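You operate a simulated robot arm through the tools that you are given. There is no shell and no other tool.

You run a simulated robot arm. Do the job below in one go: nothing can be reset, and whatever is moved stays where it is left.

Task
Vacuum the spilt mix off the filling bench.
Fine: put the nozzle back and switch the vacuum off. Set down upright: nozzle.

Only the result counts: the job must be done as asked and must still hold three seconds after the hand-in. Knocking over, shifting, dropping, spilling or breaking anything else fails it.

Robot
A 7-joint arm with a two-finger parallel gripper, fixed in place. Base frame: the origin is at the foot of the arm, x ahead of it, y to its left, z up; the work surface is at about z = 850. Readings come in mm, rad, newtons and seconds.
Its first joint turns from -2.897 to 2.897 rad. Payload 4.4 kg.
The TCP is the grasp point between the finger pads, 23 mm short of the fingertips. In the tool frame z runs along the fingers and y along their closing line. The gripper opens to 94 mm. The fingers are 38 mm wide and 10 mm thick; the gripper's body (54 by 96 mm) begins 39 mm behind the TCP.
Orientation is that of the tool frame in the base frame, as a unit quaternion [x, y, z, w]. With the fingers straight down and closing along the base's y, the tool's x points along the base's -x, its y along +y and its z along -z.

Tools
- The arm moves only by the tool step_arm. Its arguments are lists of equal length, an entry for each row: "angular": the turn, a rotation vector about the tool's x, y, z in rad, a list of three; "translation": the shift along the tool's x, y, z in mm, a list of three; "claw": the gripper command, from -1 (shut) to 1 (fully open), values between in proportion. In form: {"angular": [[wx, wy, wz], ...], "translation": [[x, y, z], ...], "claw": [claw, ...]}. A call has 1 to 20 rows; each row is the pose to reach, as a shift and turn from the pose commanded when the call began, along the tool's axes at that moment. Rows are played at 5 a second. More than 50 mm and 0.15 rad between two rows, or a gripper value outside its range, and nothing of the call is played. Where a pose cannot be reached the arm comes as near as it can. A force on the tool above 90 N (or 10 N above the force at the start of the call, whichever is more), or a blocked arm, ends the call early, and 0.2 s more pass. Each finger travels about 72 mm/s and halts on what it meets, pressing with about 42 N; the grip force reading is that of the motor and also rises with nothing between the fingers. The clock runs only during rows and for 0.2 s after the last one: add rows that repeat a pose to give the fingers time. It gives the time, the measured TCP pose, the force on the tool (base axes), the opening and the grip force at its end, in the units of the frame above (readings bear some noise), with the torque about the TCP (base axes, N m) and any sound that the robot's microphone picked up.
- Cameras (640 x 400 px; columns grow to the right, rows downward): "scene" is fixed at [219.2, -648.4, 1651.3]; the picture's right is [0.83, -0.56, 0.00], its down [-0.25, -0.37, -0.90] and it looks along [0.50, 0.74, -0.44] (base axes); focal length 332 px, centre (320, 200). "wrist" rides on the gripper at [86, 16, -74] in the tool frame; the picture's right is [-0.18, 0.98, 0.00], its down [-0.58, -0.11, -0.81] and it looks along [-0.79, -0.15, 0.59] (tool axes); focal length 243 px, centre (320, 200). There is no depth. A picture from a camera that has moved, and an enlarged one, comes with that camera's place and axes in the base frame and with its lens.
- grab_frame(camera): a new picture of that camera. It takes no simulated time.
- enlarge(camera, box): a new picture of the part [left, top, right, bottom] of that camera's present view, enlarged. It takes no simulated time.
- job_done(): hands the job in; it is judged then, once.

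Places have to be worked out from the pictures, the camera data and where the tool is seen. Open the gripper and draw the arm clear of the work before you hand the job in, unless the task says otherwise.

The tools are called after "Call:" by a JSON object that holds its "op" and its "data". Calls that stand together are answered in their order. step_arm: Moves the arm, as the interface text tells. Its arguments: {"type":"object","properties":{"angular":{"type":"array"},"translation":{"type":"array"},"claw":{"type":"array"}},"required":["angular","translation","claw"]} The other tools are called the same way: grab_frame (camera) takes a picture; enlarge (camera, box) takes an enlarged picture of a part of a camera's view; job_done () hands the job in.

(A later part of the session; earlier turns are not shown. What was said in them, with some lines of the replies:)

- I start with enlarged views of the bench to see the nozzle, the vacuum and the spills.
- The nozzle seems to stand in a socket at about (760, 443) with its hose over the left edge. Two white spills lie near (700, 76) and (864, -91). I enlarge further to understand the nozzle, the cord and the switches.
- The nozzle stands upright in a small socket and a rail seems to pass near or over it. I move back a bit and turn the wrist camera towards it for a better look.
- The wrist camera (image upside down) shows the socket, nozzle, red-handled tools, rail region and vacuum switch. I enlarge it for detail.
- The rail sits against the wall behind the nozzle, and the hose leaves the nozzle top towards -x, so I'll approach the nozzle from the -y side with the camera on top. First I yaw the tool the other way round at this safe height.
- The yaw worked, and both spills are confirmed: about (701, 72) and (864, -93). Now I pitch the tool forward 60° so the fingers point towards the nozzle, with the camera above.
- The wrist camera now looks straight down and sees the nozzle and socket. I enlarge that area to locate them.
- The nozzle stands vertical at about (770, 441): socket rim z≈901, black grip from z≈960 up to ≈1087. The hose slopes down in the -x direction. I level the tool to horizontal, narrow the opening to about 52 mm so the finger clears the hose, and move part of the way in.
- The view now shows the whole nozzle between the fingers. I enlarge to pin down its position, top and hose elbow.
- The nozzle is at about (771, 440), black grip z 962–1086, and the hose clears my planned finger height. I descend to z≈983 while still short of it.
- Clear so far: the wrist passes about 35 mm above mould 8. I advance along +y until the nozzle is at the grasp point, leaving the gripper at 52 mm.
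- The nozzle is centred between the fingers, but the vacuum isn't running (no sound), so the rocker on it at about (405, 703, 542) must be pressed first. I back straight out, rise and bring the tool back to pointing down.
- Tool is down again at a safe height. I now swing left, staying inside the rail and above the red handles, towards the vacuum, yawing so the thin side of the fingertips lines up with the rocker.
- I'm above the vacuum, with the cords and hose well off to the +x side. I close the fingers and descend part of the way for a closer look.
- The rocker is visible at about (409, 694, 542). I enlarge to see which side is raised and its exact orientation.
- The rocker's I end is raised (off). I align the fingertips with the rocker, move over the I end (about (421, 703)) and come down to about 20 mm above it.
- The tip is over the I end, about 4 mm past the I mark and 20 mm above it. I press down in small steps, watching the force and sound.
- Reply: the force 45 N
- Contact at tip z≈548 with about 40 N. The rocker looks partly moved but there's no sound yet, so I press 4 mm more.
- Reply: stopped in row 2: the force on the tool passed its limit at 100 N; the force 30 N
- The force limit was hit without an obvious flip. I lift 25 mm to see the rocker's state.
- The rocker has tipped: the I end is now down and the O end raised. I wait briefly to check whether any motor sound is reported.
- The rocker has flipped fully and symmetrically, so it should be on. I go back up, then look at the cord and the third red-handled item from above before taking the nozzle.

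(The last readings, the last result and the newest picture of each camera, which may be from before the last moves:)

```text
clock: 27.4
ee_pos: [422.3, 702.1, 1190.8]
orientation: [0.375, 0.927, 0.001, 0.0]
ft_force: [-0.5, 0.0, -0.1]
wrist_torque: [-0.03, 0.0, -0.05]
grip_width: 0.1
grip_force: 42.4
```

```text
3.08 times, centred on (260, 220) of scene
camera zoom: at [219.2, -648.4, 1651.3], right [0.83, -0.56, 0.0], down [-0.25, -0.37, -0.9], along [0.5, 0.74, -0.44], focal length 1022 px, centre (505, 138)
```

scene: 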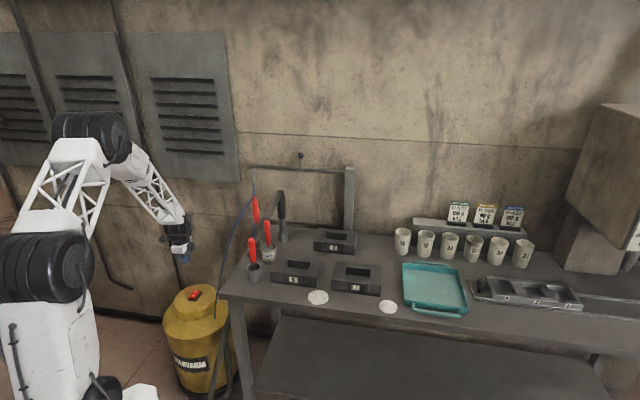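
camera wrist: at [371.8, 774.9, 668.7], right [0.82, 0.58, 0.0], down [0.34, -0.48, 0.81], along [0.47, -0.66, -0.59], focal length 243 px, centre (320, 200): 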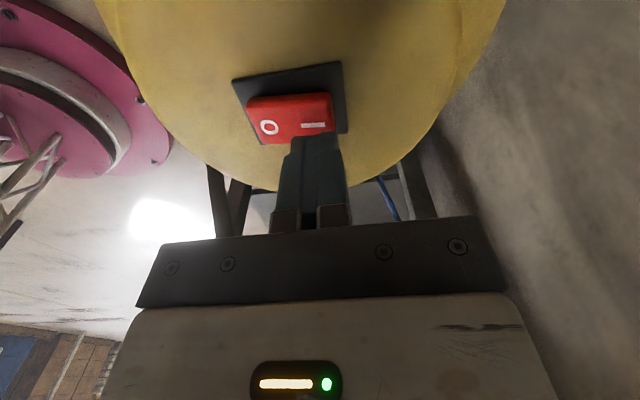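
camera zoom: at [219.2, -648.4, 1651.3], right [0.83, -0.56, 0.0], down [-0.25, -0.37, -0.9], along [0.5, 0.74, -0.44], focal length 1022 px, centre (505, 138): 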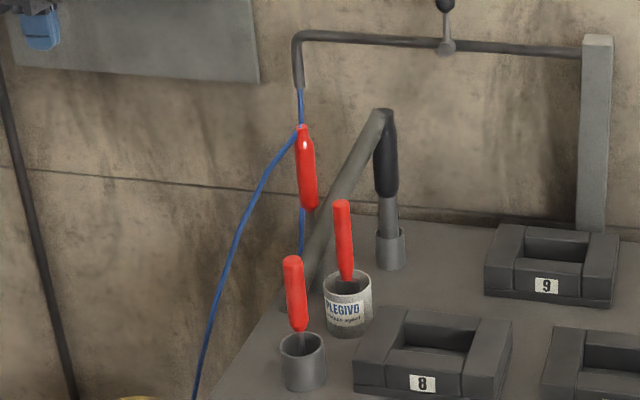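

There's also a ball-ended lever on the pipe along the wall that I hadn't noticed before. I enlarge it and the pipe end with the cords.

Call:
{"op": "enlarge", "data": {"camera": "scene", "box": [280, 140, 320, 180]}}

Call:
{"op": "enlarge", "data": {"camera": "scene", "box": [240, 160, 280, 240]}}

Call:
{"op": "enlarge", "data": {"camera": "scene", "box": [300, 150, 380, 240]}}

```text
10.00 times, centred on (300, 160) of scene
camera zoom: at [219.2, -648.4, 1651.3], right [0.83, -0.56, 0.0], down [-0.25, -0.37, -0.9], along [0.5, 0.74, -0.44], focal length 3320 px, centre (520, 600)
```

zoom: 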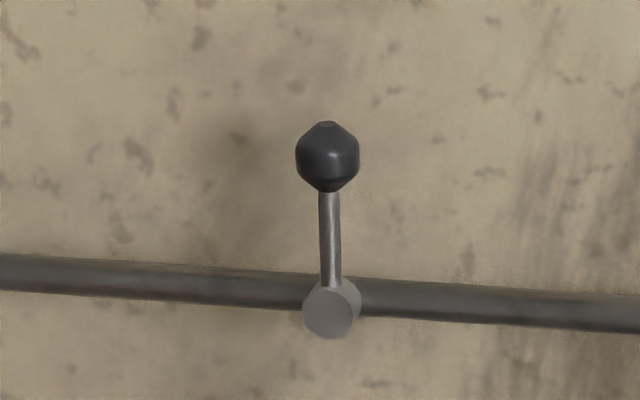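

```text
5.00 times, centred on (260, 200) of scene
camera zoom: at [219.2, -648.4, 1651.3], right [0.83, -0.56, 0.0], down [-0.25, -0.37, -0.9], along [0.5, 0.74, -0.44], focal length 1660 px, centre (620, 200)
```

zoom: 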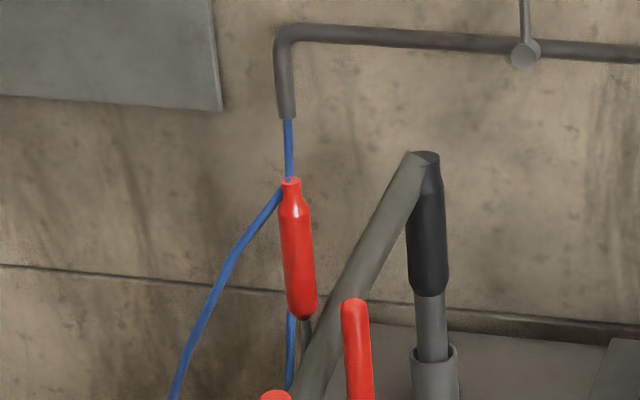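

```text
4.44 times, centred on (340, 195) of scene
camera zoom: at [219.2, -648.4, 1651.3], right [0.83, -0.56, 0.0], down [-0.25, -0.37, -0.9], along [0.5, 0.74, -0.44], focal length 1476 px, centre (231, 222)
```

zoom: 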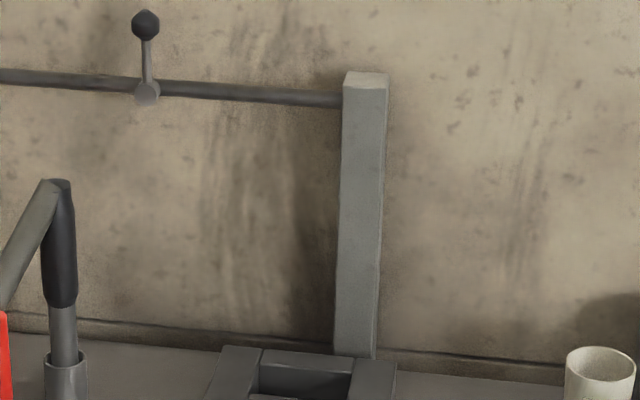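

The wall pipe has a quarter-turn lever and a blue line runs from its end to the vacuum, so it may be a supply. First I'll simply test suction with the rocker on, so I swing back to the nozzle.

Call:
{"op": "step_arm", "data": {"angular": [[0, 0, 0.062], [0, 0, 0.124], [0, 0, 0.186], [0, 0, 0.248], [0, 0, 0.31], [0, 0, 0.372], [0, 0, 0.434], [0, 0, 0.496], [0, 0, 0.558], [0, 0, 0.62], [0, 0, 0.682], [0, 0, 0.744], [0, 0, 0.803]], "translation": [[-45, -10, 0], [-90, -20, 0], [-136, -31, 0], [-181, -41, 0], [-226, -51, 0], [-272, -62, 0], [-317, -72, 0], [-360, -83, 4], [-404, -94, 8], [-447, -105, 12], [-491, -116, 16], [-535, -127, 20], [-578, -138, 22]], "claw": [0.106, 0.106, 0.106, 0.106, 0.106, 0.106, 0.106, 0.106, 0.106, 0.106, 0.106, 0.106, 0.106]}}

```text
clock: 30.2
ee_pos: [740.6, 200.0, 1166.7]
orientation: [0.709, 0.705, -0.001, 0.0]
ft_force: [-0.3, 0.2, -0.4]
wrist_torque: [-0.03, -0.02, 0.0]
grip_width: 52.0
grip_force: 0.1
```

Back at the start pose for the approach. I pitch to horizontal and descend to the pre-grasp point.

Call:
{"op": "step_arm", "data": {"angular": [[0, 0.143, 0], [0, 0.286, 0], [0, 0.428, 0], [0, 0.571, 0], [0, 0.714, 0], [0, 0.857, 0], [0, 1.0, 0], [0, 1.142, 0], [0, 1.285, 0], [0, 1.428, 0], [0, 1.5708, 0], [0, 1.5708, 0], [0, 1.5708, 0], [0, 1.5708, 0], [0, 1.5708, 0]], "translation": [[9, 3, 5], [18, 6, 10], [27, 9, 15], [36, 12, 20], [45, 15, 25], [54, 18, 30], [63, 21, 35], [72, 24, 40], [81, 27, 45], [90, 30, 50], [100, 31, 60], [100, 31, 95], [100, 31, 130], [100, 31, 165], [100, 31, 183]], "claw": [0.106, 0.106, 0.106, 0.106, 0.106, 0.106, 0.106, 0.106, 0.106, 0.106, 0.106, 0.106, 0.106, 0.106, 0.106]}}

Call:
{"op": "grab_frame", "data": {"camera": "wrist"}}

```text
clock: 33.4
ee_pos: [772.2, 302.3, 985.4]
orientation: [0.499, 0.5, 0.502, -0.499]
ft_force: [-0.7, -0.7, -0.2]
wrist_torque: [0.02, 0.02, 0.0]
grip_width: 51.9
grip_force: 0.1
```

```text
taken
camera wrist: at [789.2, 226.1, 1072.7], right [0.98, 0.0, -0.18], down [-0.11, -0.81, -0.58], along [-0.15, 0.59, -0.79], focal length 243 px, centre (320, 200)
```

wrist: 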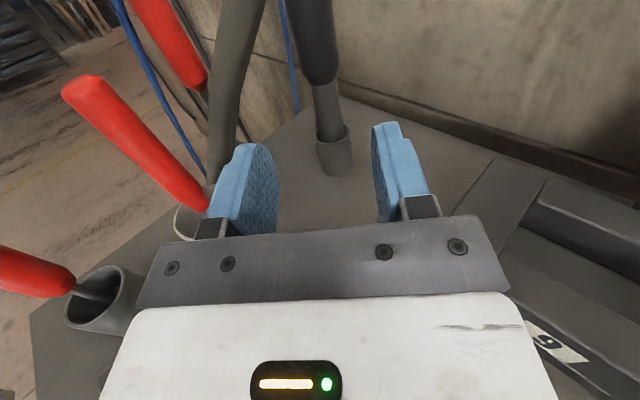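

Aligned as before. I advance to the nozzle and then close on its black grip.

Call:
{"op": "step_arm", "data": {"angular": [[0, 0, 0], [0, 0, 0], [0, 0, 0], [0, 0, 0], [0, 0, 0], [0, 0, 0], [0, 0, 0], [0, 0, 0], [0, 0, 0]], "translation": [[-1, -0.5, 35], [-1, -0.5, 70], [-1, -0.5, 100], [-1, -0.5, 122], [-1, -0.5, 138.5], [-1, -0.5, 138.5], [-1, -0.5, 138.5], [-1, -0.5, 138.5], [-1, -0.5, 138.5]], "claw": [0.106, 0.106, 0.106, 0.106, 0.106, -1, -1, -1, -1]}}

Call:
{"op": "grab_frame", "data": {"camera": "wrist"}}

Call:
{"op": "enlarge", "data": {"camera": "scene", "box": [220, 160, 400, 310]}}

```text
clock: 35.4
ee_pos: [769.3, 438.6, 984.3]
orientation: [0.501, 0.499, 0.501, -0.499]
ft_force: [-0.3, 0.4, 1.5]
wrist_torque: [0.13, 0.05, 0.01]
grip_width: 33.1
grip_force: 42.6
```

```text
taken
camera wrist: at [786.4, 364.2, 1071.6], right [0.98, 0.0, -0.18], down [-0.11, -0.81, -0.58], along [-0.15, 0.59, -0.79], focal length 243 px, centre (320, 200)
```

wrist: 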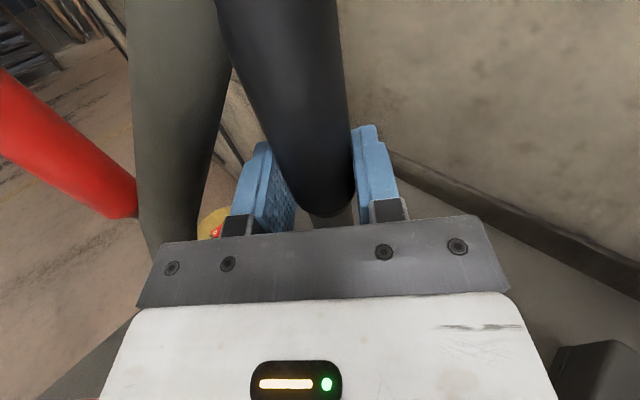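

```text
2.67 times, centred on (310, 235) of scene
camera zoom: at [219.2, -648.4, 1651.3], right [0.83, -0.56, 0.0], down [-0.25, -0.37, -0.9], along [0.5, 0.74, -0.44], focal length 885 px, centre (347, 107)
```

zoom: 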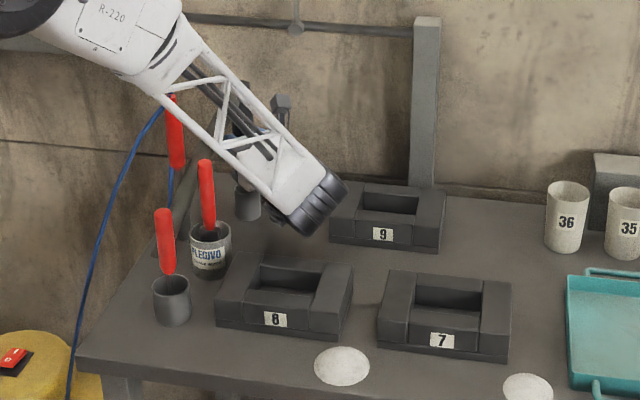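

Gripped: 33 mm width. I lift straight up 90 mm to draw the tube out of the socket.

Call:
{"op": "step_arm", "data": {"angular": [[0, 0, 0], [0, 0, 0], [0, 0, 0], [0, 0, 0], [0, 0, 0]], "translation": [[10, 0, 0], [30, 0, 0], [50, 0, 0], [70, 0, 0], [90, 0, 0]], "claw": [-1, -1, -1, -1, -1]}}

Call:
{"op": "grab_frame", "data": {"camera": "wrist"}}

Call:
{"op": "enlarge", "data": {"camera": "scene", "box": [220, 140, 400, 290]}}

```text
clock: 36.6
ee_pos: [772.1, 437.8, 1074.7]
orientation: [0.5, 0.499, 0.501, -0.5]
ft_force: [0.3, 0.0, -2.1]
wrist_torque: [-0.01, -0.05, 0.0]
grip_width: 32.5
grip_force: 42.0
```

```text
taken
camera wrist: at [787.7, 364.7, 1161.3], right [0.98, 0.0, -0.18], down [-0.11, -0.81, -0.58], along [-0.15, 0.59, -0.79], focal length 243 px, centre (320, 200)
```

wrist: 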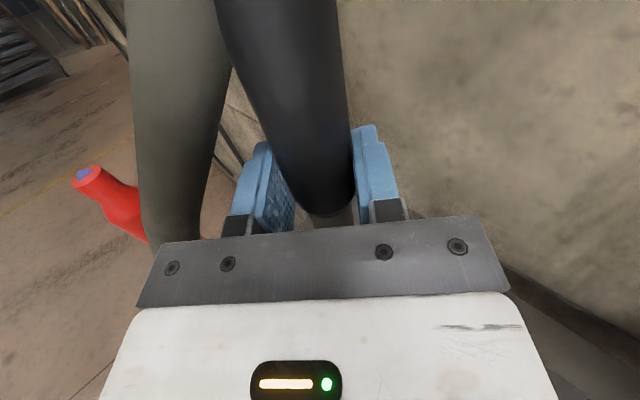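

```text
2.67 times, centred on (310, 215) of scene
camera zoom: at [219.2, -648.4, 1651.3], right [0.83, -0.56, 0.0], down [-0.25, -0.37, -0.9], along [0.5, 0.74, -0.44], focal length 885 px, centre (347, 160)
```

zoom: 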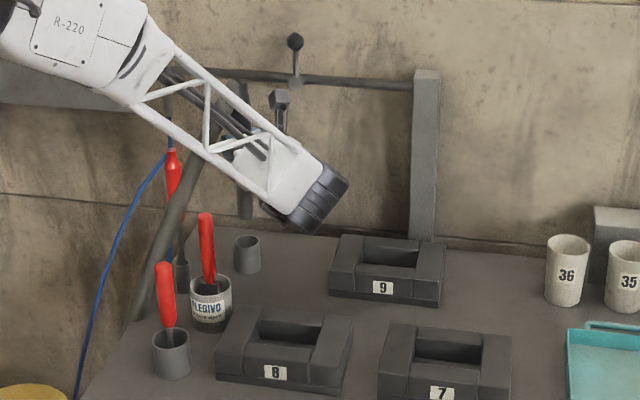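

The nozzle is out of its socket, with the tip about 133 mm below the TCP. I carry it slowly towards spill 1, watching how the hose behaves near the jar and red handles.

Call:
{"op": "step_arm", "data": {"angular": [[0, 0, 0], [0, 0, 0], [0, 0, 0], [0, 0, 0], [0, 0, 0]], "translation": [[10, 0, -20], [20, -2, -50], [25, -6, -80], [25, -10, -110], [25, -14, -140]], "claw": [-1, -1, -1, -1, -1]}}

Call:
{"op": "grab_frame", "data": {"camera": "wrist"}}

Call:
{"op": "enlarge", "data": {"camera": "scene", "box": [200, 140, 400, 310]}}

```text
clock: 37.8
ee_pos: [757.8, 301.3, 1100.2]
orientation: [0.5, 0.499, 0.501, -0.499]
ft_force: [0.2, -0.3, -0.4]
wrist_torque: [0.0, 0.0, -0.02]
grip_width: 32.7
grip_force: 41.9
```

```text
taken
camera wrist: at [773.5, 225.1, 1185.7], right [0.98, 0.0, -0.18], down [-0.11, -0.81, -0.58], along [-0.15, 0.59, -0.79], focal length 243 px, centre (320, 200)
```

wrist: 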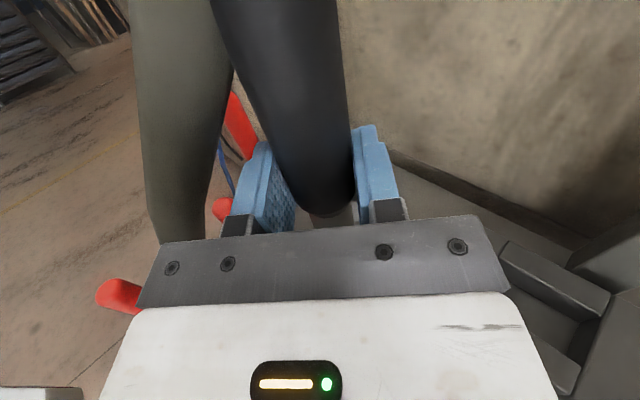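

```text
2.35 times, centred on (300, 225) of scene
camera zoom: at [219.2, -648.4, 1651.3], right [0.83, -0.56, 0.0], down [-0.25, -0.37, -0.9], along [0.5, 0.74, -0.44], focal length 781 px, centre (367, 141)
```

zoom: 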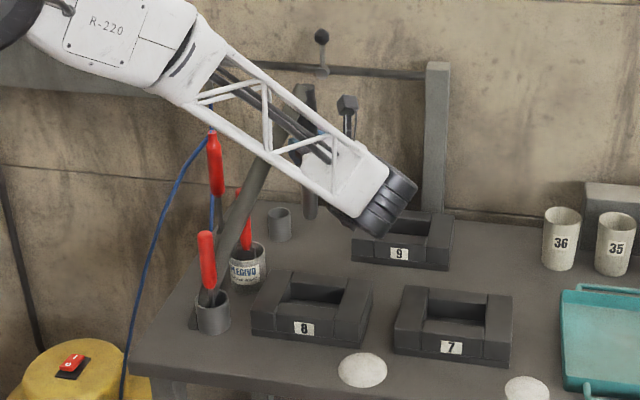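

Nothing has been disturbed and the forces are near zero, so the hose follows freely. I continue to above spill 1.

Call:
{"op": "step_arm", "data": {"angular": [[0, 0, 0], [0, 0, 0], [0, 0, 0], [0, 0, 0], [0, 0, 0], [0, 0, 0], [0, 0, 0]], "translation": [[0, -8, -33], [0, -16, -66], [0, -24, -99], [0, -32, -132], [0, -40, -165], [0, -48, -198], [0, -56, -230]], "claw": [-1, -1, -1, -1, -1, -1, -1]}}

Call:
{"op": "grab_frame", "data": {"camera": "wrist"}}

Call:
{"op": "grab_frame", "data": {"camera": "scene"}}

Call:
{"op": "enlarge", "data": {"camera": "scene", "box": [200, 150, 420, 330]}}

```text
clock: 39.4
ee_pos: [702.8, 69.4, 1098.7]
orientation: [0.5, 0.499, 0.501, -0.5]
ft_force: [-0.9, -1.0, -1.1]
wrist_torque: [-0.03, 0.02, 0.02]
grip_width: 32.7
grip_force: 42.5
```

```text
taken
camera wrist: at [719.0, -4.8, 1185.6], right [0.98, 0.0, -0.18], down [-0.11, -0.81, -0.58], along [-0.15, 0.59, -0.79], focal length 243 px, centre (320, 200)
```

wrist: 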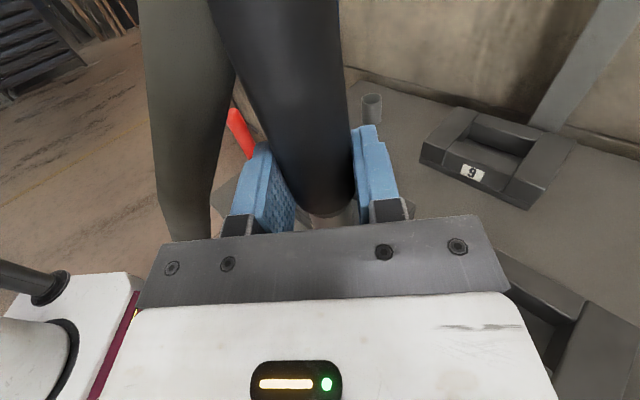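

```text
taken
```

scene: 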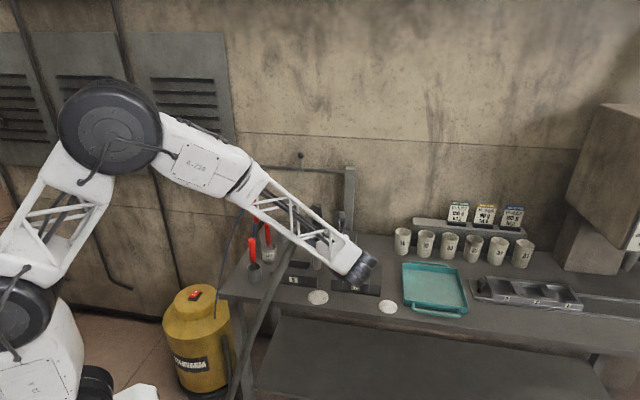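

```text
2.22 times, centred on (310, 240) of scene
camera zoom: at [219.2, -648.4, 1651.3], right [0.83, -0.56, 0.0], down [-0.25, -0.37, -0.9], along [0.5, 0.74, -0.44], focal length 738 px, centre (342, 111)
```

zoom: 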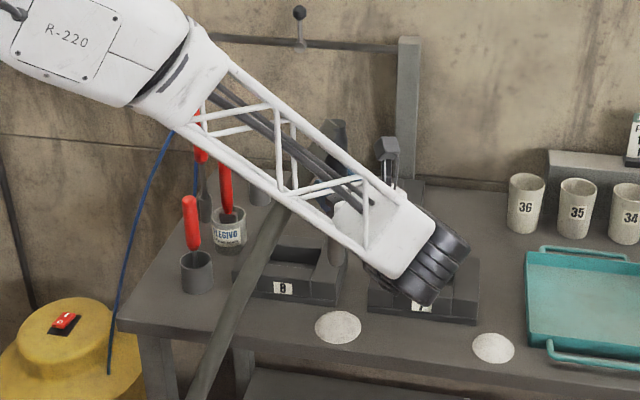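

The hose just trails along without touching anything. I descend so the nozzle tip comes about 4 mm above the bench at spill 1, and listen and look for suction.

Call:
{"op": "step_arm", "data": {"angular": [[0, 0, 0], [0, 0, 0], [0, 0, 0], [0, 0, 0], [0, 0, 0], [0, 0, 0], [0, 0, 0], [0, 0, 0]], "translation": [[-30, 0, 0], [-60, 0, 0], [-85, 0, 0], [-100, 0, 0], [-107, 0, 0], [-111, 0, 0], [-111, 0, 0], [-111, 0, 0]], "claw": [-1, -1, -1, -1, -1, -1, -1, -1]}}

Call:
{"op": "enlarge", "data": {"camera": "scene", "box": [260, 210, 420, 330]}}

Call:
{"op": "grab_frame", "data": {"camera": "wrist"}}

```text
clock: 41.2
ee_pos: [701.2, 69.1, 988.2]
orientation: [0.5, 0.499, 0.501, -0.5]
ft_force: [-0.4, 0.2, -2.4]
wrist_torque: [-0.03, 0.0, -0.01]
grip_width: 32.9
grip_force: 41.7
```

```text
3.33 times, centred on (340, 270) of scene
camera zoom: at [219.2, -648.4, 1651.3], right [0.83, -0.56, 0.0], down [-0.25, -0.37, -0.9], along [0.5, 0.74, -0.44], focal length 1107 px, centre (253, -33)
```

zoom: 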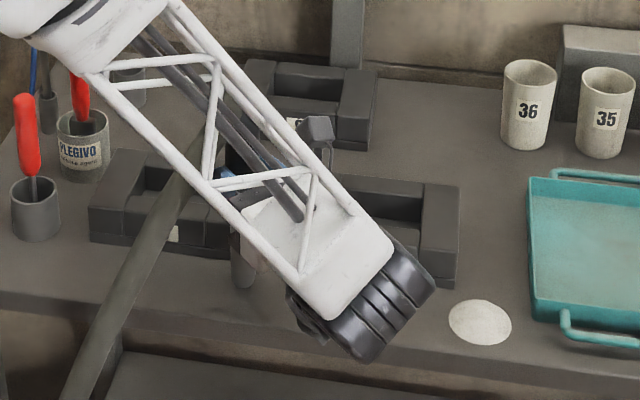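

```text
taken
camera wrist: at [717.1, -5.3, 1075.5], right [0.98, 0.0, -0.18], down [-0.11, -0.81, -0.58], along [-0.15, 0.59, -0.79], focal length 243 px, centre (320, 200)
```

wrist: 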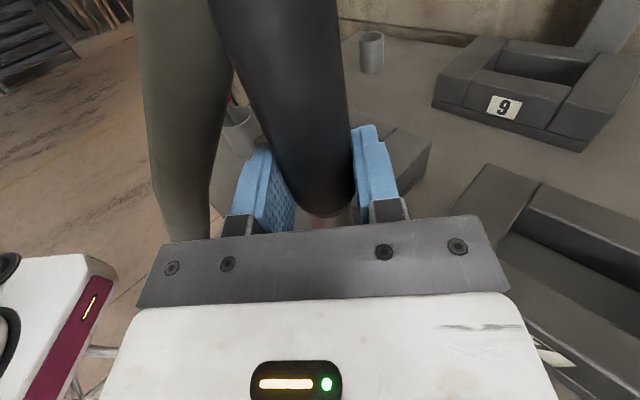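

Spill 1 already appears gone around the tip, so suction is working. I make a small 15 mm sweep to be thorough, then lift to check.

Call:
{"op": "step_arm", "data": {"angular": [[0, 0, 0], [0, 0, 0], [0, 0, 0], [0, 0, 0], [0, 0, 0], [0, 0, 0], [0, 0, 0], [0, 0, 0], [0, 0, 0], [0, 0, 0], [0, 0, 0], [0, 0, 0], [0, 0, 0]], "translation": [[0, 12, 0], [0, 15, -10], [0, 8, -15], [0, -8, -15], [0, -15, -5], [0, -15, 6], [0, -8, 14], [0, 6, 14], [0, 12, 6], [0, 0, 0], [20, 0, 0], [60, 0, -20], [100, 0, -40]], "claw": [-1, -1, -1, -1, -1, -1, -1, -1, -1, -1, -1, -1, -1]}}

Call:
{"op": "enlarge", "data": {"camera": "scene", "box": [220, 180, 420, 330]}}

```text
clock: 44.0
ee_pos: [699.7, 31.5, 1086.8]
orientation: [-0.499, -0.499, -0.501, 0.501]
ft_force: [0.6, -1.1, -0.5]
wrist_torque: [-0.02, 0.01, 0.0]
grip_width: 32.8
grip_force: 41.6
```

```text
2.67 times, centred on (320, 255) of scene
camera zoom: at [219.2, -648.4, 1651.3], right [0.83, -0.56, 0.0], down [-0.25, -0.37, -0.9], along [0.5, 0.74, -0.44], focal length 885 px, centre (320, 53)
```

zoom: 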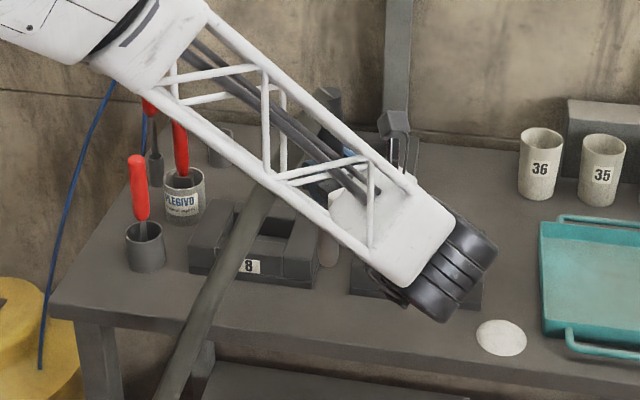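

Spill 1 is completely gone. I carry the nozzle over to spill 2 at about (864, -93).

Call:
{"op": "step_arm", "data": {"angular": [[0, 0, 0], [0, 0, 0], [0, 0, 0], [0, 0, 0], [0, 0, 0], [0, 0, 0], [0, 0, 0]], "translation": [[0, 23, -18], [0, 47, -35], [0, 70, -53], [0, 94, -71], [0, 117, -89], [0, 141, -106], [0, 164, -124]], "claw": [-1, -1, -1, -1, -1, -1, -1]}}

Call:
{"op": "grab_frame", "data": {"camera": "scene"}}

Call:
{"op": "grab_frame", "data": {"camera": "wrist"}}

```text
clock: 45.6
ee_pos: [863.5, -96.0, 1088.0]
orientation: [0.5, 0.499, 0.501, -0.5]
ft_force: [-0.4, -0.2, -0.6]
wrist_torque: [-0.02, 0.0, -0.01]
grip_width: 32.7
grip_force: 42.2
```

```text
taken
```

scene: 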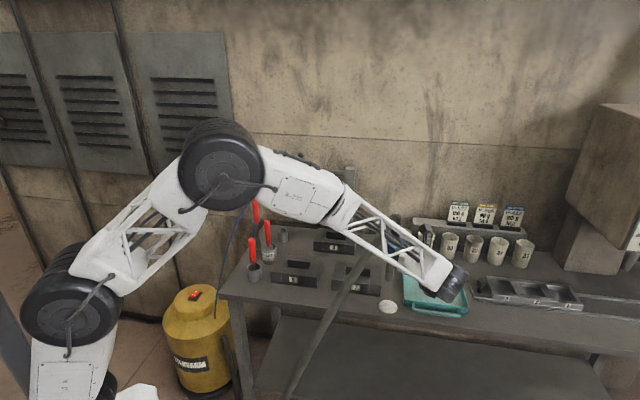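

```text
taken
camera wrist: at [880.2, -170.0, 1174.8], right [0.98, 0.0, -0.18], down [-0.11, -0.81, -0.58], along [-0.15, 0.59, -0.79], focal length 243 px, centre (320, 200)
```

wrist: 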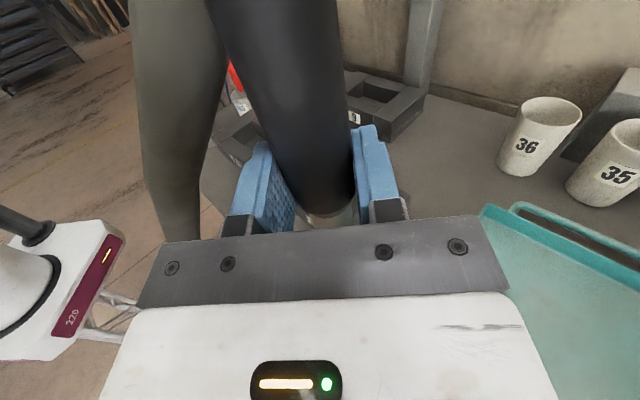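

I'm over spill 2 with the wrist clear of the tray. I descend to the same tip height.

Call:
{"op": "step_arm", "data": {"angular": [[0, 0, 0], [0, 0, 0], [0, 0, 0], [0, 0, 0], [0, 0, 0], [0, 0, 0], [0, 0, 0], [0, 0, 0]], "translation": [[-30, 0, 0], [-60, 0, 0], [-80, 0, 0], [-92, 0, 0], [-97, 0, 0], [-100, 0, 0], [-100, 0, 0], [-100, 0, 0]], "claw": [-1, -1, -1, -1, -1, -1, -1, -1]}}

Call:
{"op": "enlarge", "data": {"camera": "scene", "box": [320, 220, 500, 340]}}

```text
clock: 47.4
ee_pos: [864.9, -93.6, 987.9]
orientation: [0.501, 0.499, 0.501, -0.499]
ft_force: [-0.1, 0.5, -1.9]
wrist_torque: [0.01, -0.02, 0.02]
grip_width: 32.7
grip_force: 42.4
```

```text
3.33 times, centred on (410, 280) of scene
camera zoom: at [219.2, -648.4, 1651.3], right [0.83, -0.56, 0.0], down [-0.25, -0.37, -0.9], along [0.5, 0.74, -0.44], focal length 1107 px, centre (20, -67)
```

zoom: 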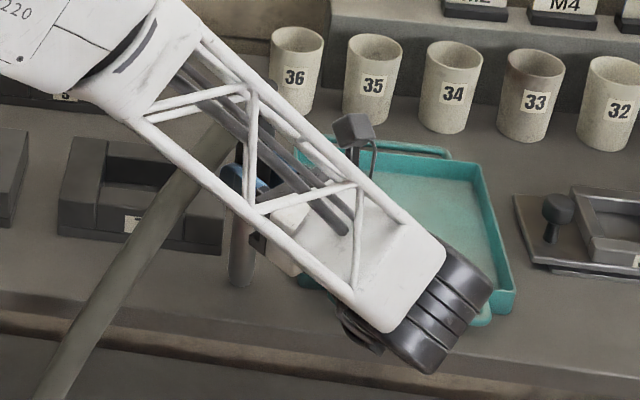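

Spill 2 has also disappeared around the tip. I make a small sweep and lift to check.

Call:
{"op": "step_arm", "data": {"angular": [[0, 0, 0], [0, 0, 0], [0, 0, 0], [0, 0, 0], [0, 0, 0], [0, 0, 0], [0, 0, 0], [0, 0, 0], [0, 0, 0], [0, 0, 0], [0, 0, 0], [0, 0, 0]], "translation": [[0, 10, 0], [0, 10, -10], [0, 0, -14], [0, -12, -10], [0, -14, 0], [0, -10, 10], [0, 0, 12], [0, 8, 8], [0, 0, 0], [20, 0, 0], [60, 0, 0], [105, 0, 0]], "claw": [-1, -1, -1, -1, -1, -1, -1, -1, -1, -1, -1, -1]}}

Call:
{"op": "enlarge", "data": {"camera": "scene", "box": [220, 200, 480, 350]}}

Call:
{"op": "grab_frame", "data": {"camera": "wrist"}}

```text
clock: 50.0
ee_pos: [865.6, -95.0, 1094.3]
orientation: [0.501, 0.499, 0.501, -0.5]
ft_force: [-0.3, 0.1, -0.8]
wrist_torque: [0.01, 0.01, 0.02]
grip_width: 32.9
grip_force: 42.2
```

```text
2.46 times, centred on (350, 275) of scene
camera zoom: at [219.2, -648.4, 1651.3], right [0.83, -0.56, 0.0], down [-0.25, -0.37, -0.9], along [0.5, 0.74, -0.44], focal length 817 px, centre (246, 15)
```

zoom: 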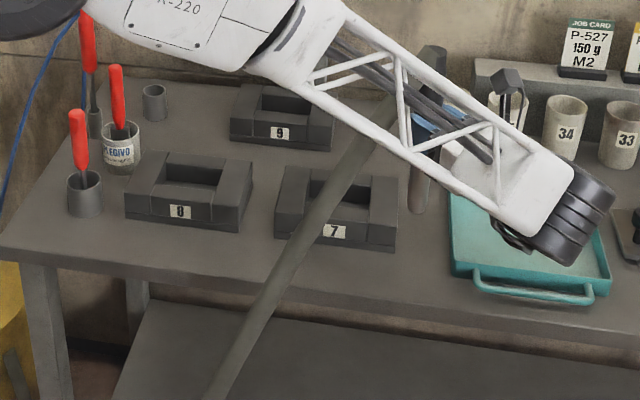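

```text
taken
camera wrist: at [881.0, -169.8, 1180.4], right [0.98, 0.0, -0.19], down [-0.11, -0.81, -0.58], along [-0.15, 0.59, -0.79], focal length 243 px, centre (320, 200)
```

wrist: 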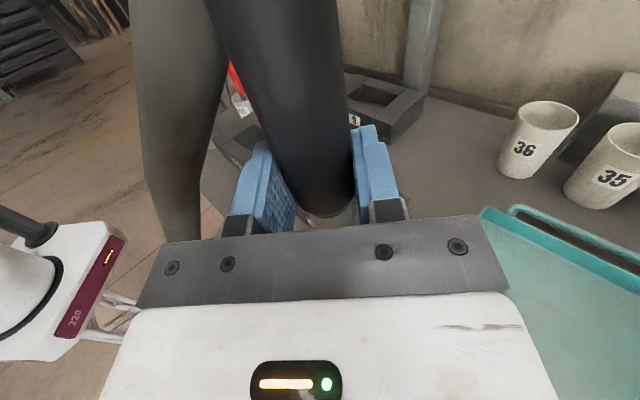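

Both spills are gone and nothing else has moved. By summing my commanded shifts, the lift pose is at (-19, -94, +534) in tool axes from here, so I carry the nozzle back above its socket at this height.

Call:
{"op": "step_arm", "data": {"angular": [[0, 0, 0], [0, 0, 0], [0, 0, 0], [0, 0, 0], [0, 0, 0], [0, 0, 0], [0, 0, 0], [0, 0, 0], [0, 0, 0], [0, 0, 0], [0, 0, 0], [0, 0, 0], [0, 0, 0], [0, 0, 0]], "translation": [[0, -10.4, 44], [0, -20.9, 88], [0, -31.3, 131], [0, -41.8, 175], [0, -52.2, 219], [0, -62.7, 263], [0, -73.1, 306], [0, -83.6, 350], [0, -94, 394], [0, -94, 430], [0, -94, 465], [0, -94, 500], [0, -94, 534], [0, -94, 534]], "claw": [-1, -1, -1, -1, -1, -1, -1, -1, -1, -1, -1, -1, -1, -1]}}

Call:
{"op": "grab_frame", "data": {"camera": "wrist"}}

Call:
{"op": "enlarge", "data": {"camera": "scene", "box": [220, 140, 400, 290]}}

```text
clock: 53.0
ee_pos: [773.7, 439.7, 1092.0]
orientation: [0.499, 0.499, 0.502, -0.5]
ft_force: [-0.3, -0.1, -2.2]
wrist_torque: [-0.02, 0.01, 0.01]
grip_width: 32.9
grip_force: 42.2
```

```text
taken
camera wrist: at [789.4, 364.9, 1179.1], right [0.98, 0.0, -0.18], down [-0.11, -0.81, -0.58], along [-0.15, 0.59, -0.79], focal length 243 px, centre (320, 200)
```

wrist: 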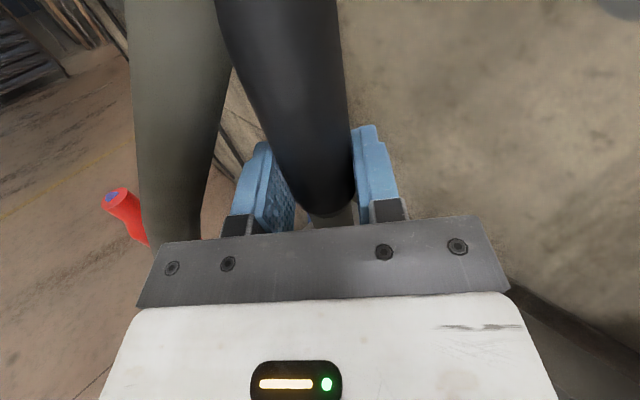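

```text
2.67 times, centred on (310, 215) of scene
camera zoom: at [219.2, -648.4, 1651.3], right [0.83, -0.56, 0.0], down [-0.25, -0.37, -0.9], along [0.5, 0.74, -0.44], focal length 885 px, centre (347, 160)
```

zoom: 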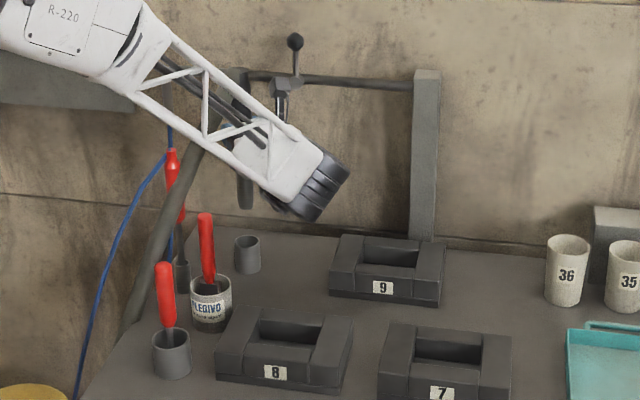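

The nozzle hangs directly over its empty socket. I lower it slowly, first to just above the rim.

Call:
{"op": "step_arm", "data": {"angular": [[0, 0, 0], [0, 0, 0], [0, 0, 0], [0, 0, 0]], "translation": [[-15, 0, 0], [-35, 0, 0], [-48, 0, 0], [-48, 0, 0]], "claw": [-1, -1, -1, -1]}}

Call:
{"op": "enlarge", "data": {"camera": "scene", "box": [260, 190, 310, 260]}}

Call:
{"op": "enlarge", "data": {"camera": "wrist", "box": [260, 150, 400, 240]}}

```text
clock: 54.0
ee_pos: [772.6, 440.5, 1044.7]
orientation: [0.499, 0.5, 0.502, -0.5]
ft_force: [-0.1, 0.3, -0.9]
wrist_torque: [0.0, 0.0, -0.03]
grip_width: 32.6
grip_force: 42.5
```

```text
5.71 times, centred on (285, 225) of scene
camera zoom: at [219.2, -648.4, 1651.3], right [0.83, -0.56, 0.0], down [-0.25, -0.37, -0.9], along [0.5, 0.74, -0.44], focal length 1897 px, centre (520, 57)
```

zoom: 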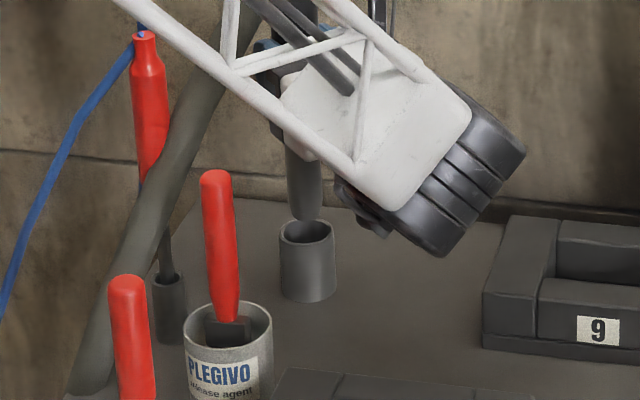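

```text
4.44 times, centred on (330, 195) of wrist
camera zoom: at [788.2, 365.4, 1131.9], right [0.98, 0.0, -0.18], down [-0.11, -0.81, -0.58], along [-0.15, 0.59, -0.79], focal length 1078 px, centre (276, 222)
```

zoom: 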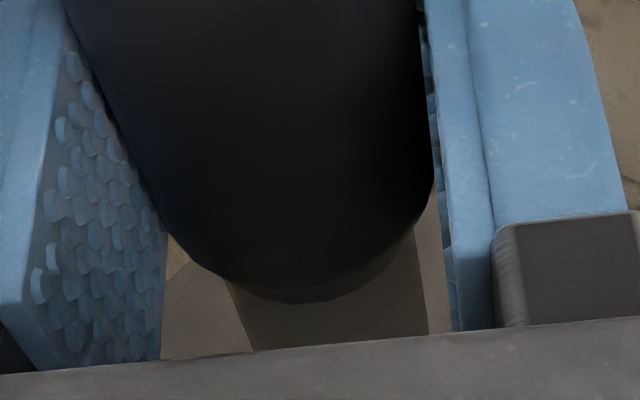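

The tip sits centred just above the socket rim. I lower it the remaining ~59 mm in small steps.

Call:
{"op": "step_arm", "data": {"angular": [[0, 0, 0], [0, 0, 0], [0, 0, 0], [0, 0, 0], [0, 0, 0], [0, 0, 0], [0, 0, 0]], "translation": [[-8, 0, 0], [-18, 0, 0], [-30, 0, 0], [-42, 0, 0], [-52, 0, 0], [-57, 0, 0], [-59.5, 0, 0]], "claw": [-1, -1, -1, -1, -1, -1, -1]}}

Call:
{"op": "enlarge", "data": {"camera": "scene", "box": [260, 190, 310, 260]}}

```text
clock: 55.6
ee_pos: [770.9, 439.3, 984.8]
orientation: [0.5, 0.499, 0.502, -0.499]
ft_force: [0.2, -0.8, -1.4]
wrist_torque: [0.0, 0.03, -0.02]
grip_width: 32.2
grip_force: 41.9
```

```text
5.71 times, centred on (285, 225) of scene
camera zoom: at [219.2, -648.4, 1651.3], right [0.83, -0.56, 0.0], down [-0.25, -0.37, -0.9], along [0.5, 0.74, -0.44], focal length 1897 px, centre (520, 57)
```

zoom: 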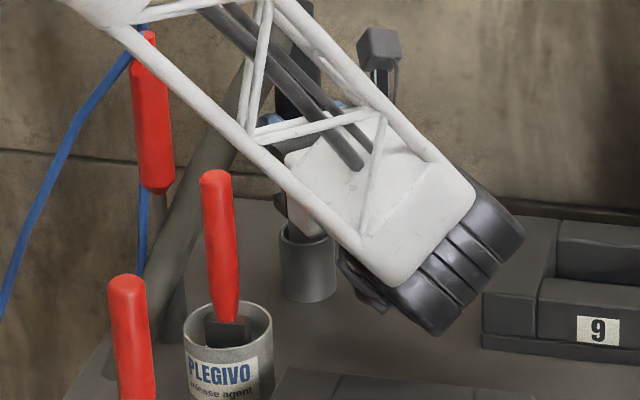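

It's in the socket with no side forces. I lower the last 1.5 mm until it rests, then open to about 52 mm.

Call:
{"op": "step_arm", "data": {"angular": [[0, 0, 0], [0, 0, 0], [0, 0, 0], [0, 0, 0], [0, 0, 0]], "translation": [[-1.5, 0, 0], [-1.5, 0, 0], [-1.5, 0, 0], [-1.5, 0, 0], [-1.5, 0, 0]], "claw": [-1, -1, 0.106, 0.106, 0.106]}}

Call:
{"op": "grab_frame", "data": {"camera": "wrist"}}

```text
clock: 56.8
ee_pos: [772.2, 440.2, 983.9]
orientation: [0.499, 0.5, 0.501, -0.5]
ft_force: [-0.4, -0.6, -0.4]
wrist_torque: [0.05, -0.01, 0.02]
grip_width: 52.1
grip_force: 0.1
```

```text
taken
camera wrist: at [788.2, 365.6, 1070.6], right [0.98, 0.0, -0.18], down [-0.11, -0.81, -0.58], along [-0.15, 0.59, -0.79], focal length 243 px, centre (320, 200)
```

wrist: 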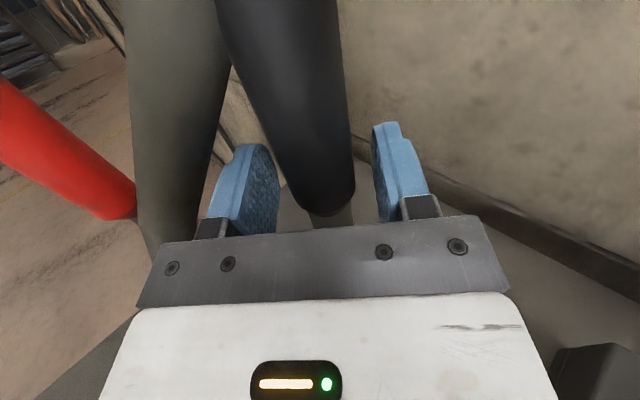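

The nozzle stands free in its socket, between the open fingers. I back straight out, rise and pitch the tool down again as before.

Call:
{"op": "step_arm", "data": {"angular": [[0, 0, 0], [0, 0, 0], [0, 0, 0], [0, 0, 0], [0, 0, 0], [0, -0.14, 0], [0, -0.28, 0], [0, -0.42, 0], [0, -0.56, 0], [0, -0.7, 0], [0, -0.84, 0], [0, -0.98, 0], [0, -1.12, 0], [0, -1.26, 0], [0, -1.4, 0], [0, -1.5, 0], [0, -1.5708, 0]], "translation": [[0, 0, -20], [0, 0, -50], [0, 0, -90], [0, 0, -130], [0, 0, -160], [30, -3, -167], [60, -6, -174], [90, -9, -181], [120, -12, -188], [150, -15, -195], [180, -18, -202], [185, -21, -209], [185, -24, -216], [185, -27, -223], [185, -29, -230], [185, -30, -235], [185, -30, -240]], "claw": [0.106, 0.106, 0.106, 0.106, 0.106, 0.106, 0.106, 0.106, 0.106, 0.106, 0.106, 0.106, 0.106, 0.106, 0.106, 0.106, 0.106]}}

Call:
{"op": "grab_frame", "data": {"camera": "scene"}}

Call:
{"op": "enlarge", "data": {"camera": "scene", "box": [220, 160, 420, 330]}}

```text
clock: 60.4
ee_pos: [741.5, 200.8, 1170.1]
orientation: [0.708, 0.706, 0.0, 0.001]
ft_force: [0.7, 0.1, 0.2]
wrist_torque: [0.03, 0.01, 0.03]
grip_width: 51.9
grip_force: 0.0
```

```text
taken
```

scene: 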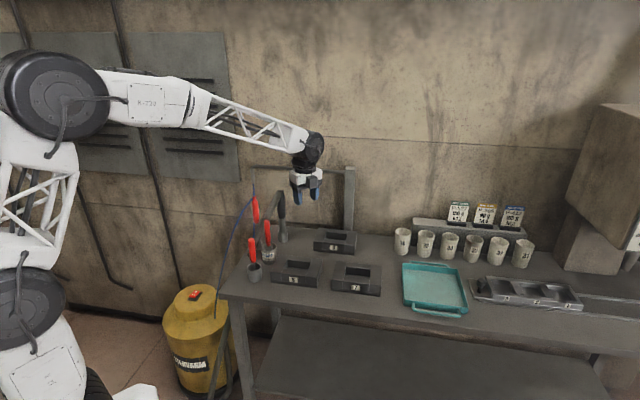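

```text
2.35 times, centred on (320, 245) of scene
camera zoom: at [219.2, -648.4, 1651.3], right [0.83, -0.56, 0.0], down [-0.25, -0.37, -0.9], along [0.5, 0.74, -0.44], focal length 781 px, centre (320, 94)
```

zoom: 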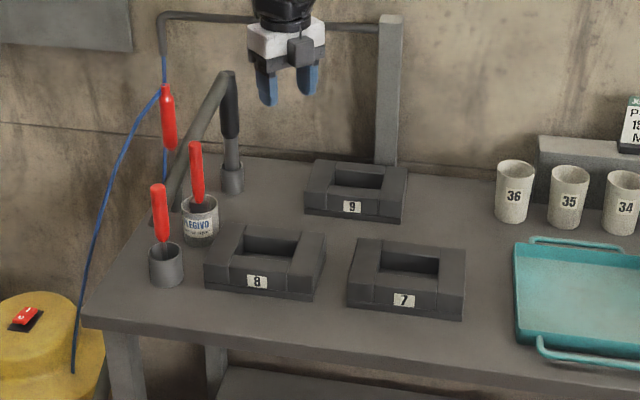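

The bench is clean, the nozzle is back upright and nothing else has moved. Now I swing back to the vacuum to press the O end of the rocker.

Call:
{"op": "step_arm", "data": {"angular": [[0, 0, -0.057], [0, 0, -0.115], [0, 0, -0.172], [0, 0, -0.229], [0, 0, -0.286], [0, 0, -0.343], [0, 0, -0.4], [0, 0, -0.457], [0, 0, -0.515], [0, 0, -0.572], [0, 0, -0.63], [0, 0, -0.686], [0, 0, -0.743], [0, 0, -0.803]], "translation": [[33, -24, -10], [66, -47, -20], [100, -71, -25], [133, -95, -25], [166, -118, -25], [199, -142, -25], [233, -165, -25], [266, -188, -25], [300, -211, -25], [333, -235, -25], [366, -258, -25], [400, -281, -25], [433, -304, -25], [466, -327, -25]], "claw": [-1, -1, -1, -1, -1, -1, -1, -1, -1, -1, -1, -1, -1, -1]}}

```text
clock: 63.4
ee_pos: [415.8, 668.0, 1196.4]
orientation: [0.376, 0.927, 0.0, 0.0]
ft_force: [-0.2, 0.5, 0.1]
wrist_torque: [-0.02, -0.01, 0.01]
grip_width: 0.0
grip_force: 42.3
```

I descend over the O end, stopping at TCP z≈605 for a check.

Call:
{"op": "step_arm", "data": {"angular": [[0, 0, 0], [0, 0, 0], [0, 0, 0], [0, 0, 0], [0, 0, 0], [0, 0, 0], [0, 0, 0], [0, 0, 0], [0, 0, 0], [0, 0, 0], [0, 0, 0], [0, 0, 0], [0, 0, 0], [0, 0, 0], [0, 0, 0]], "translation": [[2, 0, 43], [4, 0, 87], [6, 0, 130], [8, 0, 174], [10, 0, 217], [12, 0, 260], [14, 0, 304], [16, 0, 347], [18, -0.5, 391], [20, -1, 434], [21.9, -1.1, 470], [21.9, -1.1, 510], [21.9, -1.1, 545], [21.9, -1.1, 575], [21.9, -1.1, 590]], "claw": [-1, -1, -1, -1, -1, -1, -1, -1, -1, -1, -1, -1, -1, -1, -1]}}

Call:
{"op": "grab_frame", "data": {"camera": "wrist"}}

Call:
{"op": "enlarge", "data": {"camera": "scene", "box": [165, 240, 245, 310]}}

```text
clock: 66.6
ee_pos: [399.7, 681.0, 603.4]
orientation: [0.375, 0.927, 0.001, 0.0]
ft_force: [0.1, 0.2, 0.3]
wrist_torque: [-0.01, 0.01, 0.02]
grip_width: 0.0
grip_force: 41.8
```

```text
taken
camera wrist: at [348.7, 753.7, 677.9], right [0.82, 0.58, 0.0], down [0.34, -0.48, 0.81], along [0.47, -0.66, -0.59], focal length 243 px, centre (320, 200)
```

wrist: 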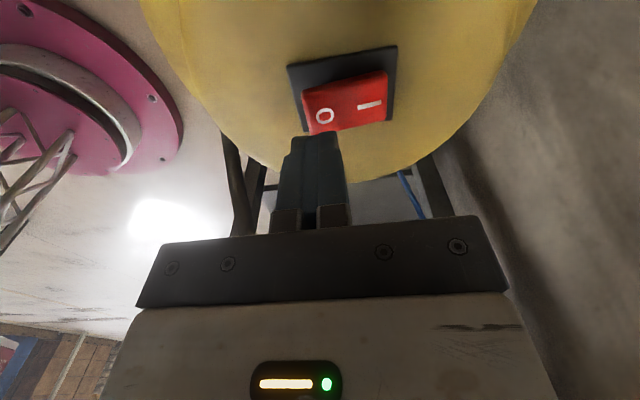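

```text
5.71 times, centred on (205, 275) of scene
camera zoom: at [219.2, -648.4, 1651.3], right [0.83, -0.56, 0.0], down [-0.25, -0.37, -0.9], along [0.5, 0.74, -0.44], focal length 1897 px, centre (977, -229)
```

zoom: 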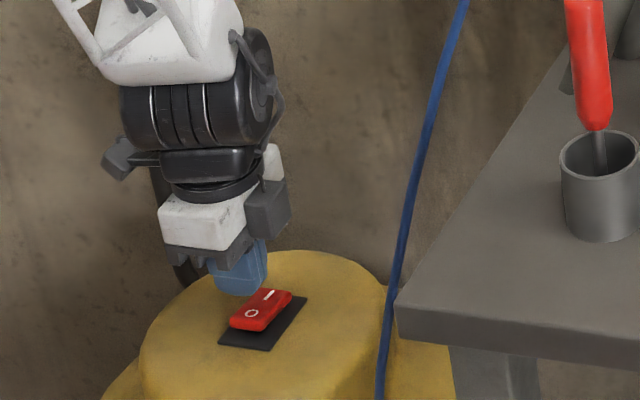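

The tip is over the raised O end. I press down in small steps as before.

Call:
{"op": "step_arm", "data": {"angular": [[0, 0, 0], [0, 0, 0], [0, 0, 0], [0, 0, 0], [0, 0, 0], [0, 0, 0], [0, 0, 0], [0, 0, 0]], "translation": [[0, 0, 12], [0, 0, 20], [0, 0, 25], [0, 0, 28], [0, 0, 30], [0, 0, 32], [0, 0, 33.5], [0, 0, 34]], "claw": [-1, -1, -1, -1, -1, -1, -1, -1]}}

Call:
{"op": "enlarge", "data": {"camera": "scene", "box": [175, 280, 215, 305]}}

```text
clock: 68.4
ee_pos: [397.9, 681.2, 570.2]
orientation: [0.375, 0.927, 0.0, 0.0]
ft_force: [-29.3, -31.2, 47.0]
wrist_torque: [-0.49, 0.34, 0.0]
grip_width: 0.0
grip_force: 41.6
```

```text
16.00 times, centred on (195, 292) of scene
camera zoom: at [219.2, -648.4, 1651.3], right [0.83, -0.56, 0.0], down [-0.25, -0.37, -0.9], along [0.5, 0.74, -0.44], focal length 5312 px, centre (2320, -1280)
```

zoom: 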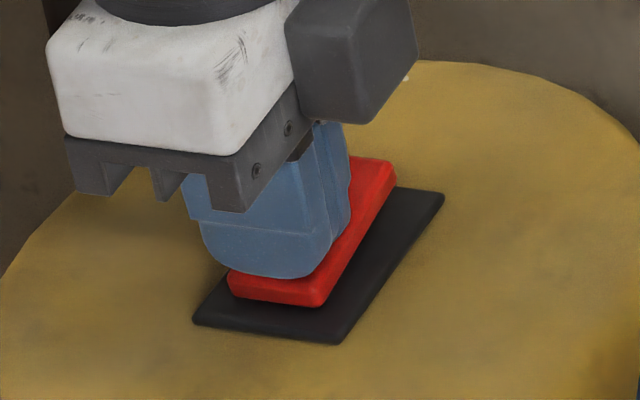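

The red rocker now shows the O end down and the I end up, as in the original off state. I lift straight off and check.

Call:
{"op": "step_arm", "data": {"angular": [[0, 0, 0], [0, 0, 0], [0, 0, 0], [0, 0, 0], [0, 0, 0]], "translation": [[0, 0, -5], [0, 0, -20], [0, 0, -50], [0, 0, -90], [0, 0, -130]], "claw": [-1, -1, -1, -1, -1]}}

Call:
{"op": "enlarge", "data": {"camera": "scene", "box": [175, 280, 215, 305]}}

Call:
{"op": "grab_frame", "data": {"camera": "wrist"}}

```text
clock: 69.6
ee_pos: [398.3, 682.0, 698.8]
orientation: [0.375, 0.927, 0.0, 0.0]
ft_force: [0.1, 0.0, -0.3]
wrist_torque: [0.01, -0.03, 0.02]
grip_width: 0.0
grip_force: 42.0
```

```text
16.00 times, centred on (195, 292) of scene
camera zoom: at [219.2, -648.4, 1651.3], right [0.83, -0.56, 0.0], down [-0.25, -0.37, -0.9], along [0.5, 0.74, -0.44], focal length 5312 px, centre (2320, -1280)
```

zoom: 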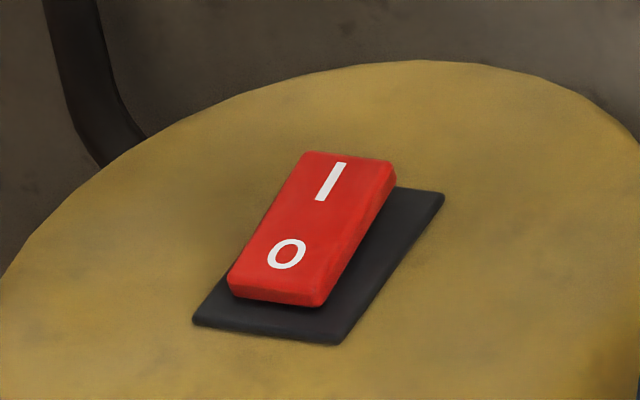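

```text
taken
camera wrist: at [348.7, 754.1, 774.6], right [0.82, 0.58, 0.0], down [0.34, -0.48, 0.81], along [0.47, -0.66, -0.59], focal length 243 px, centre (320, 200)
```

wrist: 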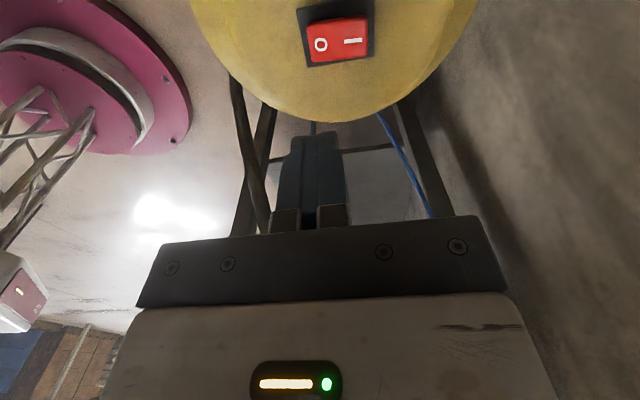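

The rocker is exactly as it was originally, so the vacuum is off and it hasn't moved. I rise clear and open the gripper.

Call:
{"op": "step_arm", "data": {"angular": [[0, 0, 0], [0, 0, 0], [0, 0, 0], [0, 0, 0], [0, 0, 0], [0, 0, 0], [0, 0, 0], [0, 0, 0], [0, 0, 0], [0, 0, 0], [0, 0, 0], [0, 0, 0]], "translation": [[0, 0, -45], [0, 0, -90], [0, 0, -135], [0, 0, -180], [0, 0, -225], [0, 0, -270], [0, 0, -315], [0, 0, -360], [0, 0, -405], [0, 0, -450], [0, 0, -490], [0, 0, -490]], "claw": [-1, -1, -1, -1, -1, -1, 0, 0.5, 1, 1, 1, 1]}}

Call:
{"op": "grab_frame", "data": {"camera": "scene"}}

Call:
{"op": "enlarge", "data": {"camera": "scene", "box": [220, 160, 420, 330]}}

Call:
{"op": "enlarge", "data": {"camera": "scene", "box": [380, 190, 640, 340]}}

```text
clock: 72.2
ee_pos: [395.7, 682.6, 1192.5]
orientation: [0.375, 0.927, 0.001, 0.0]
ft_force: [0.2, 0.1, 0.0]
wrist_torque: [0.05, 0.03, -0.01]
grip_width: 94.0
grip_force: 0.2
```

```text
taken
```

scene: 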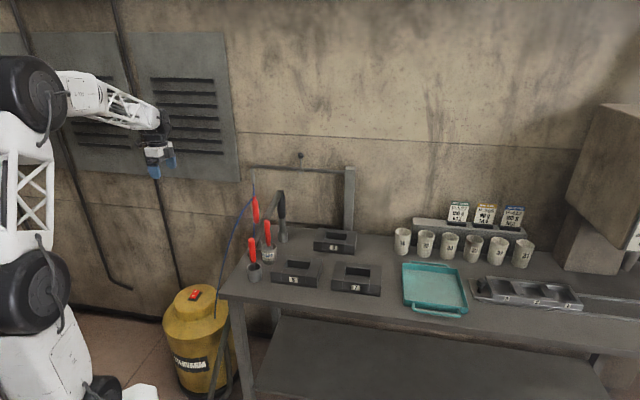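

```text
2.35 times, centred on (320, 245) of scene
camera zoom: at [219.2, -648.4, 1651.3], right [0.83, -0.56, 0.0], down [-0.25, -0.37, -0.9], along [0.5, 0.74, -0.44], focal length 781 px, centre (320, 94)
```

zoom: 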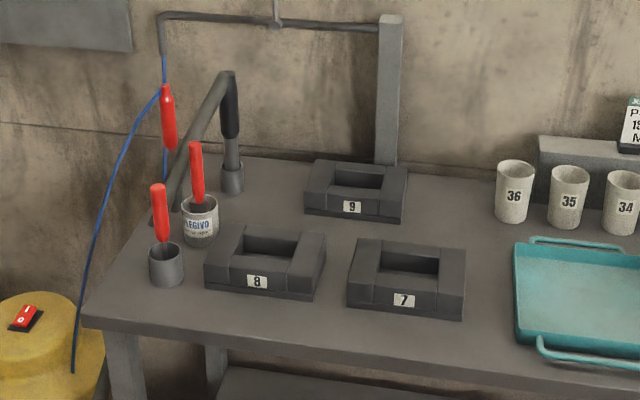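

```text
2.46 times, centred on (510, 265) of scene
camera zoom: at [219.2, -648.4, 1651.3], right [0.83, -0.56, 0.0], down [-0.25, -0.37, -0.9], along [0.5, 0.74, -0.44], focal length 817 px, centre (-148, 40)
```

zoom: 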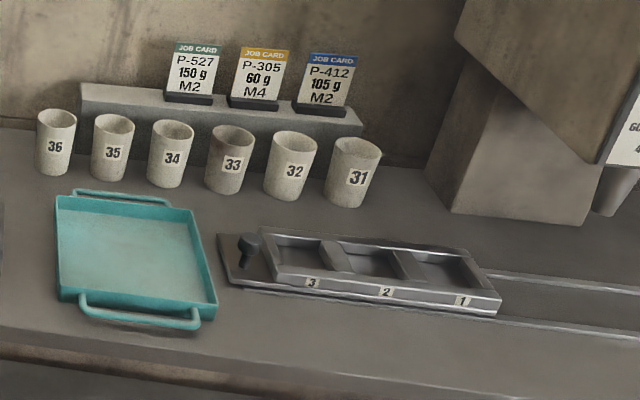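

Both spills are gone, the nozzle stands upright in its socket, and the vacuum is switched off. Everything else is where it was, and the arm is clear with the gripper open, so I hand the job in.

Call:
{"op": "job_done", "data": {}}

```text
The job is handed in.
```

I vacuumed up both patches of spilt mix and handed the job in. No verdict has come back yet.

- **Spills:** the camera shows clean bench at both spots, and I saw no other mix in any view. I did not separately check behind the cups and the job-card ledge.
- **Nozzle:** it is back upright in its own socket.
- **Vacuum:** the rocker switch is back on O, in the position it started in. The microphone never picked up a motor, so I went by the switch position and by the spills disappearing.
- **Everything else:** the before and after pictures show nothing else moved. The arm is clear of the bench with the gripper open.
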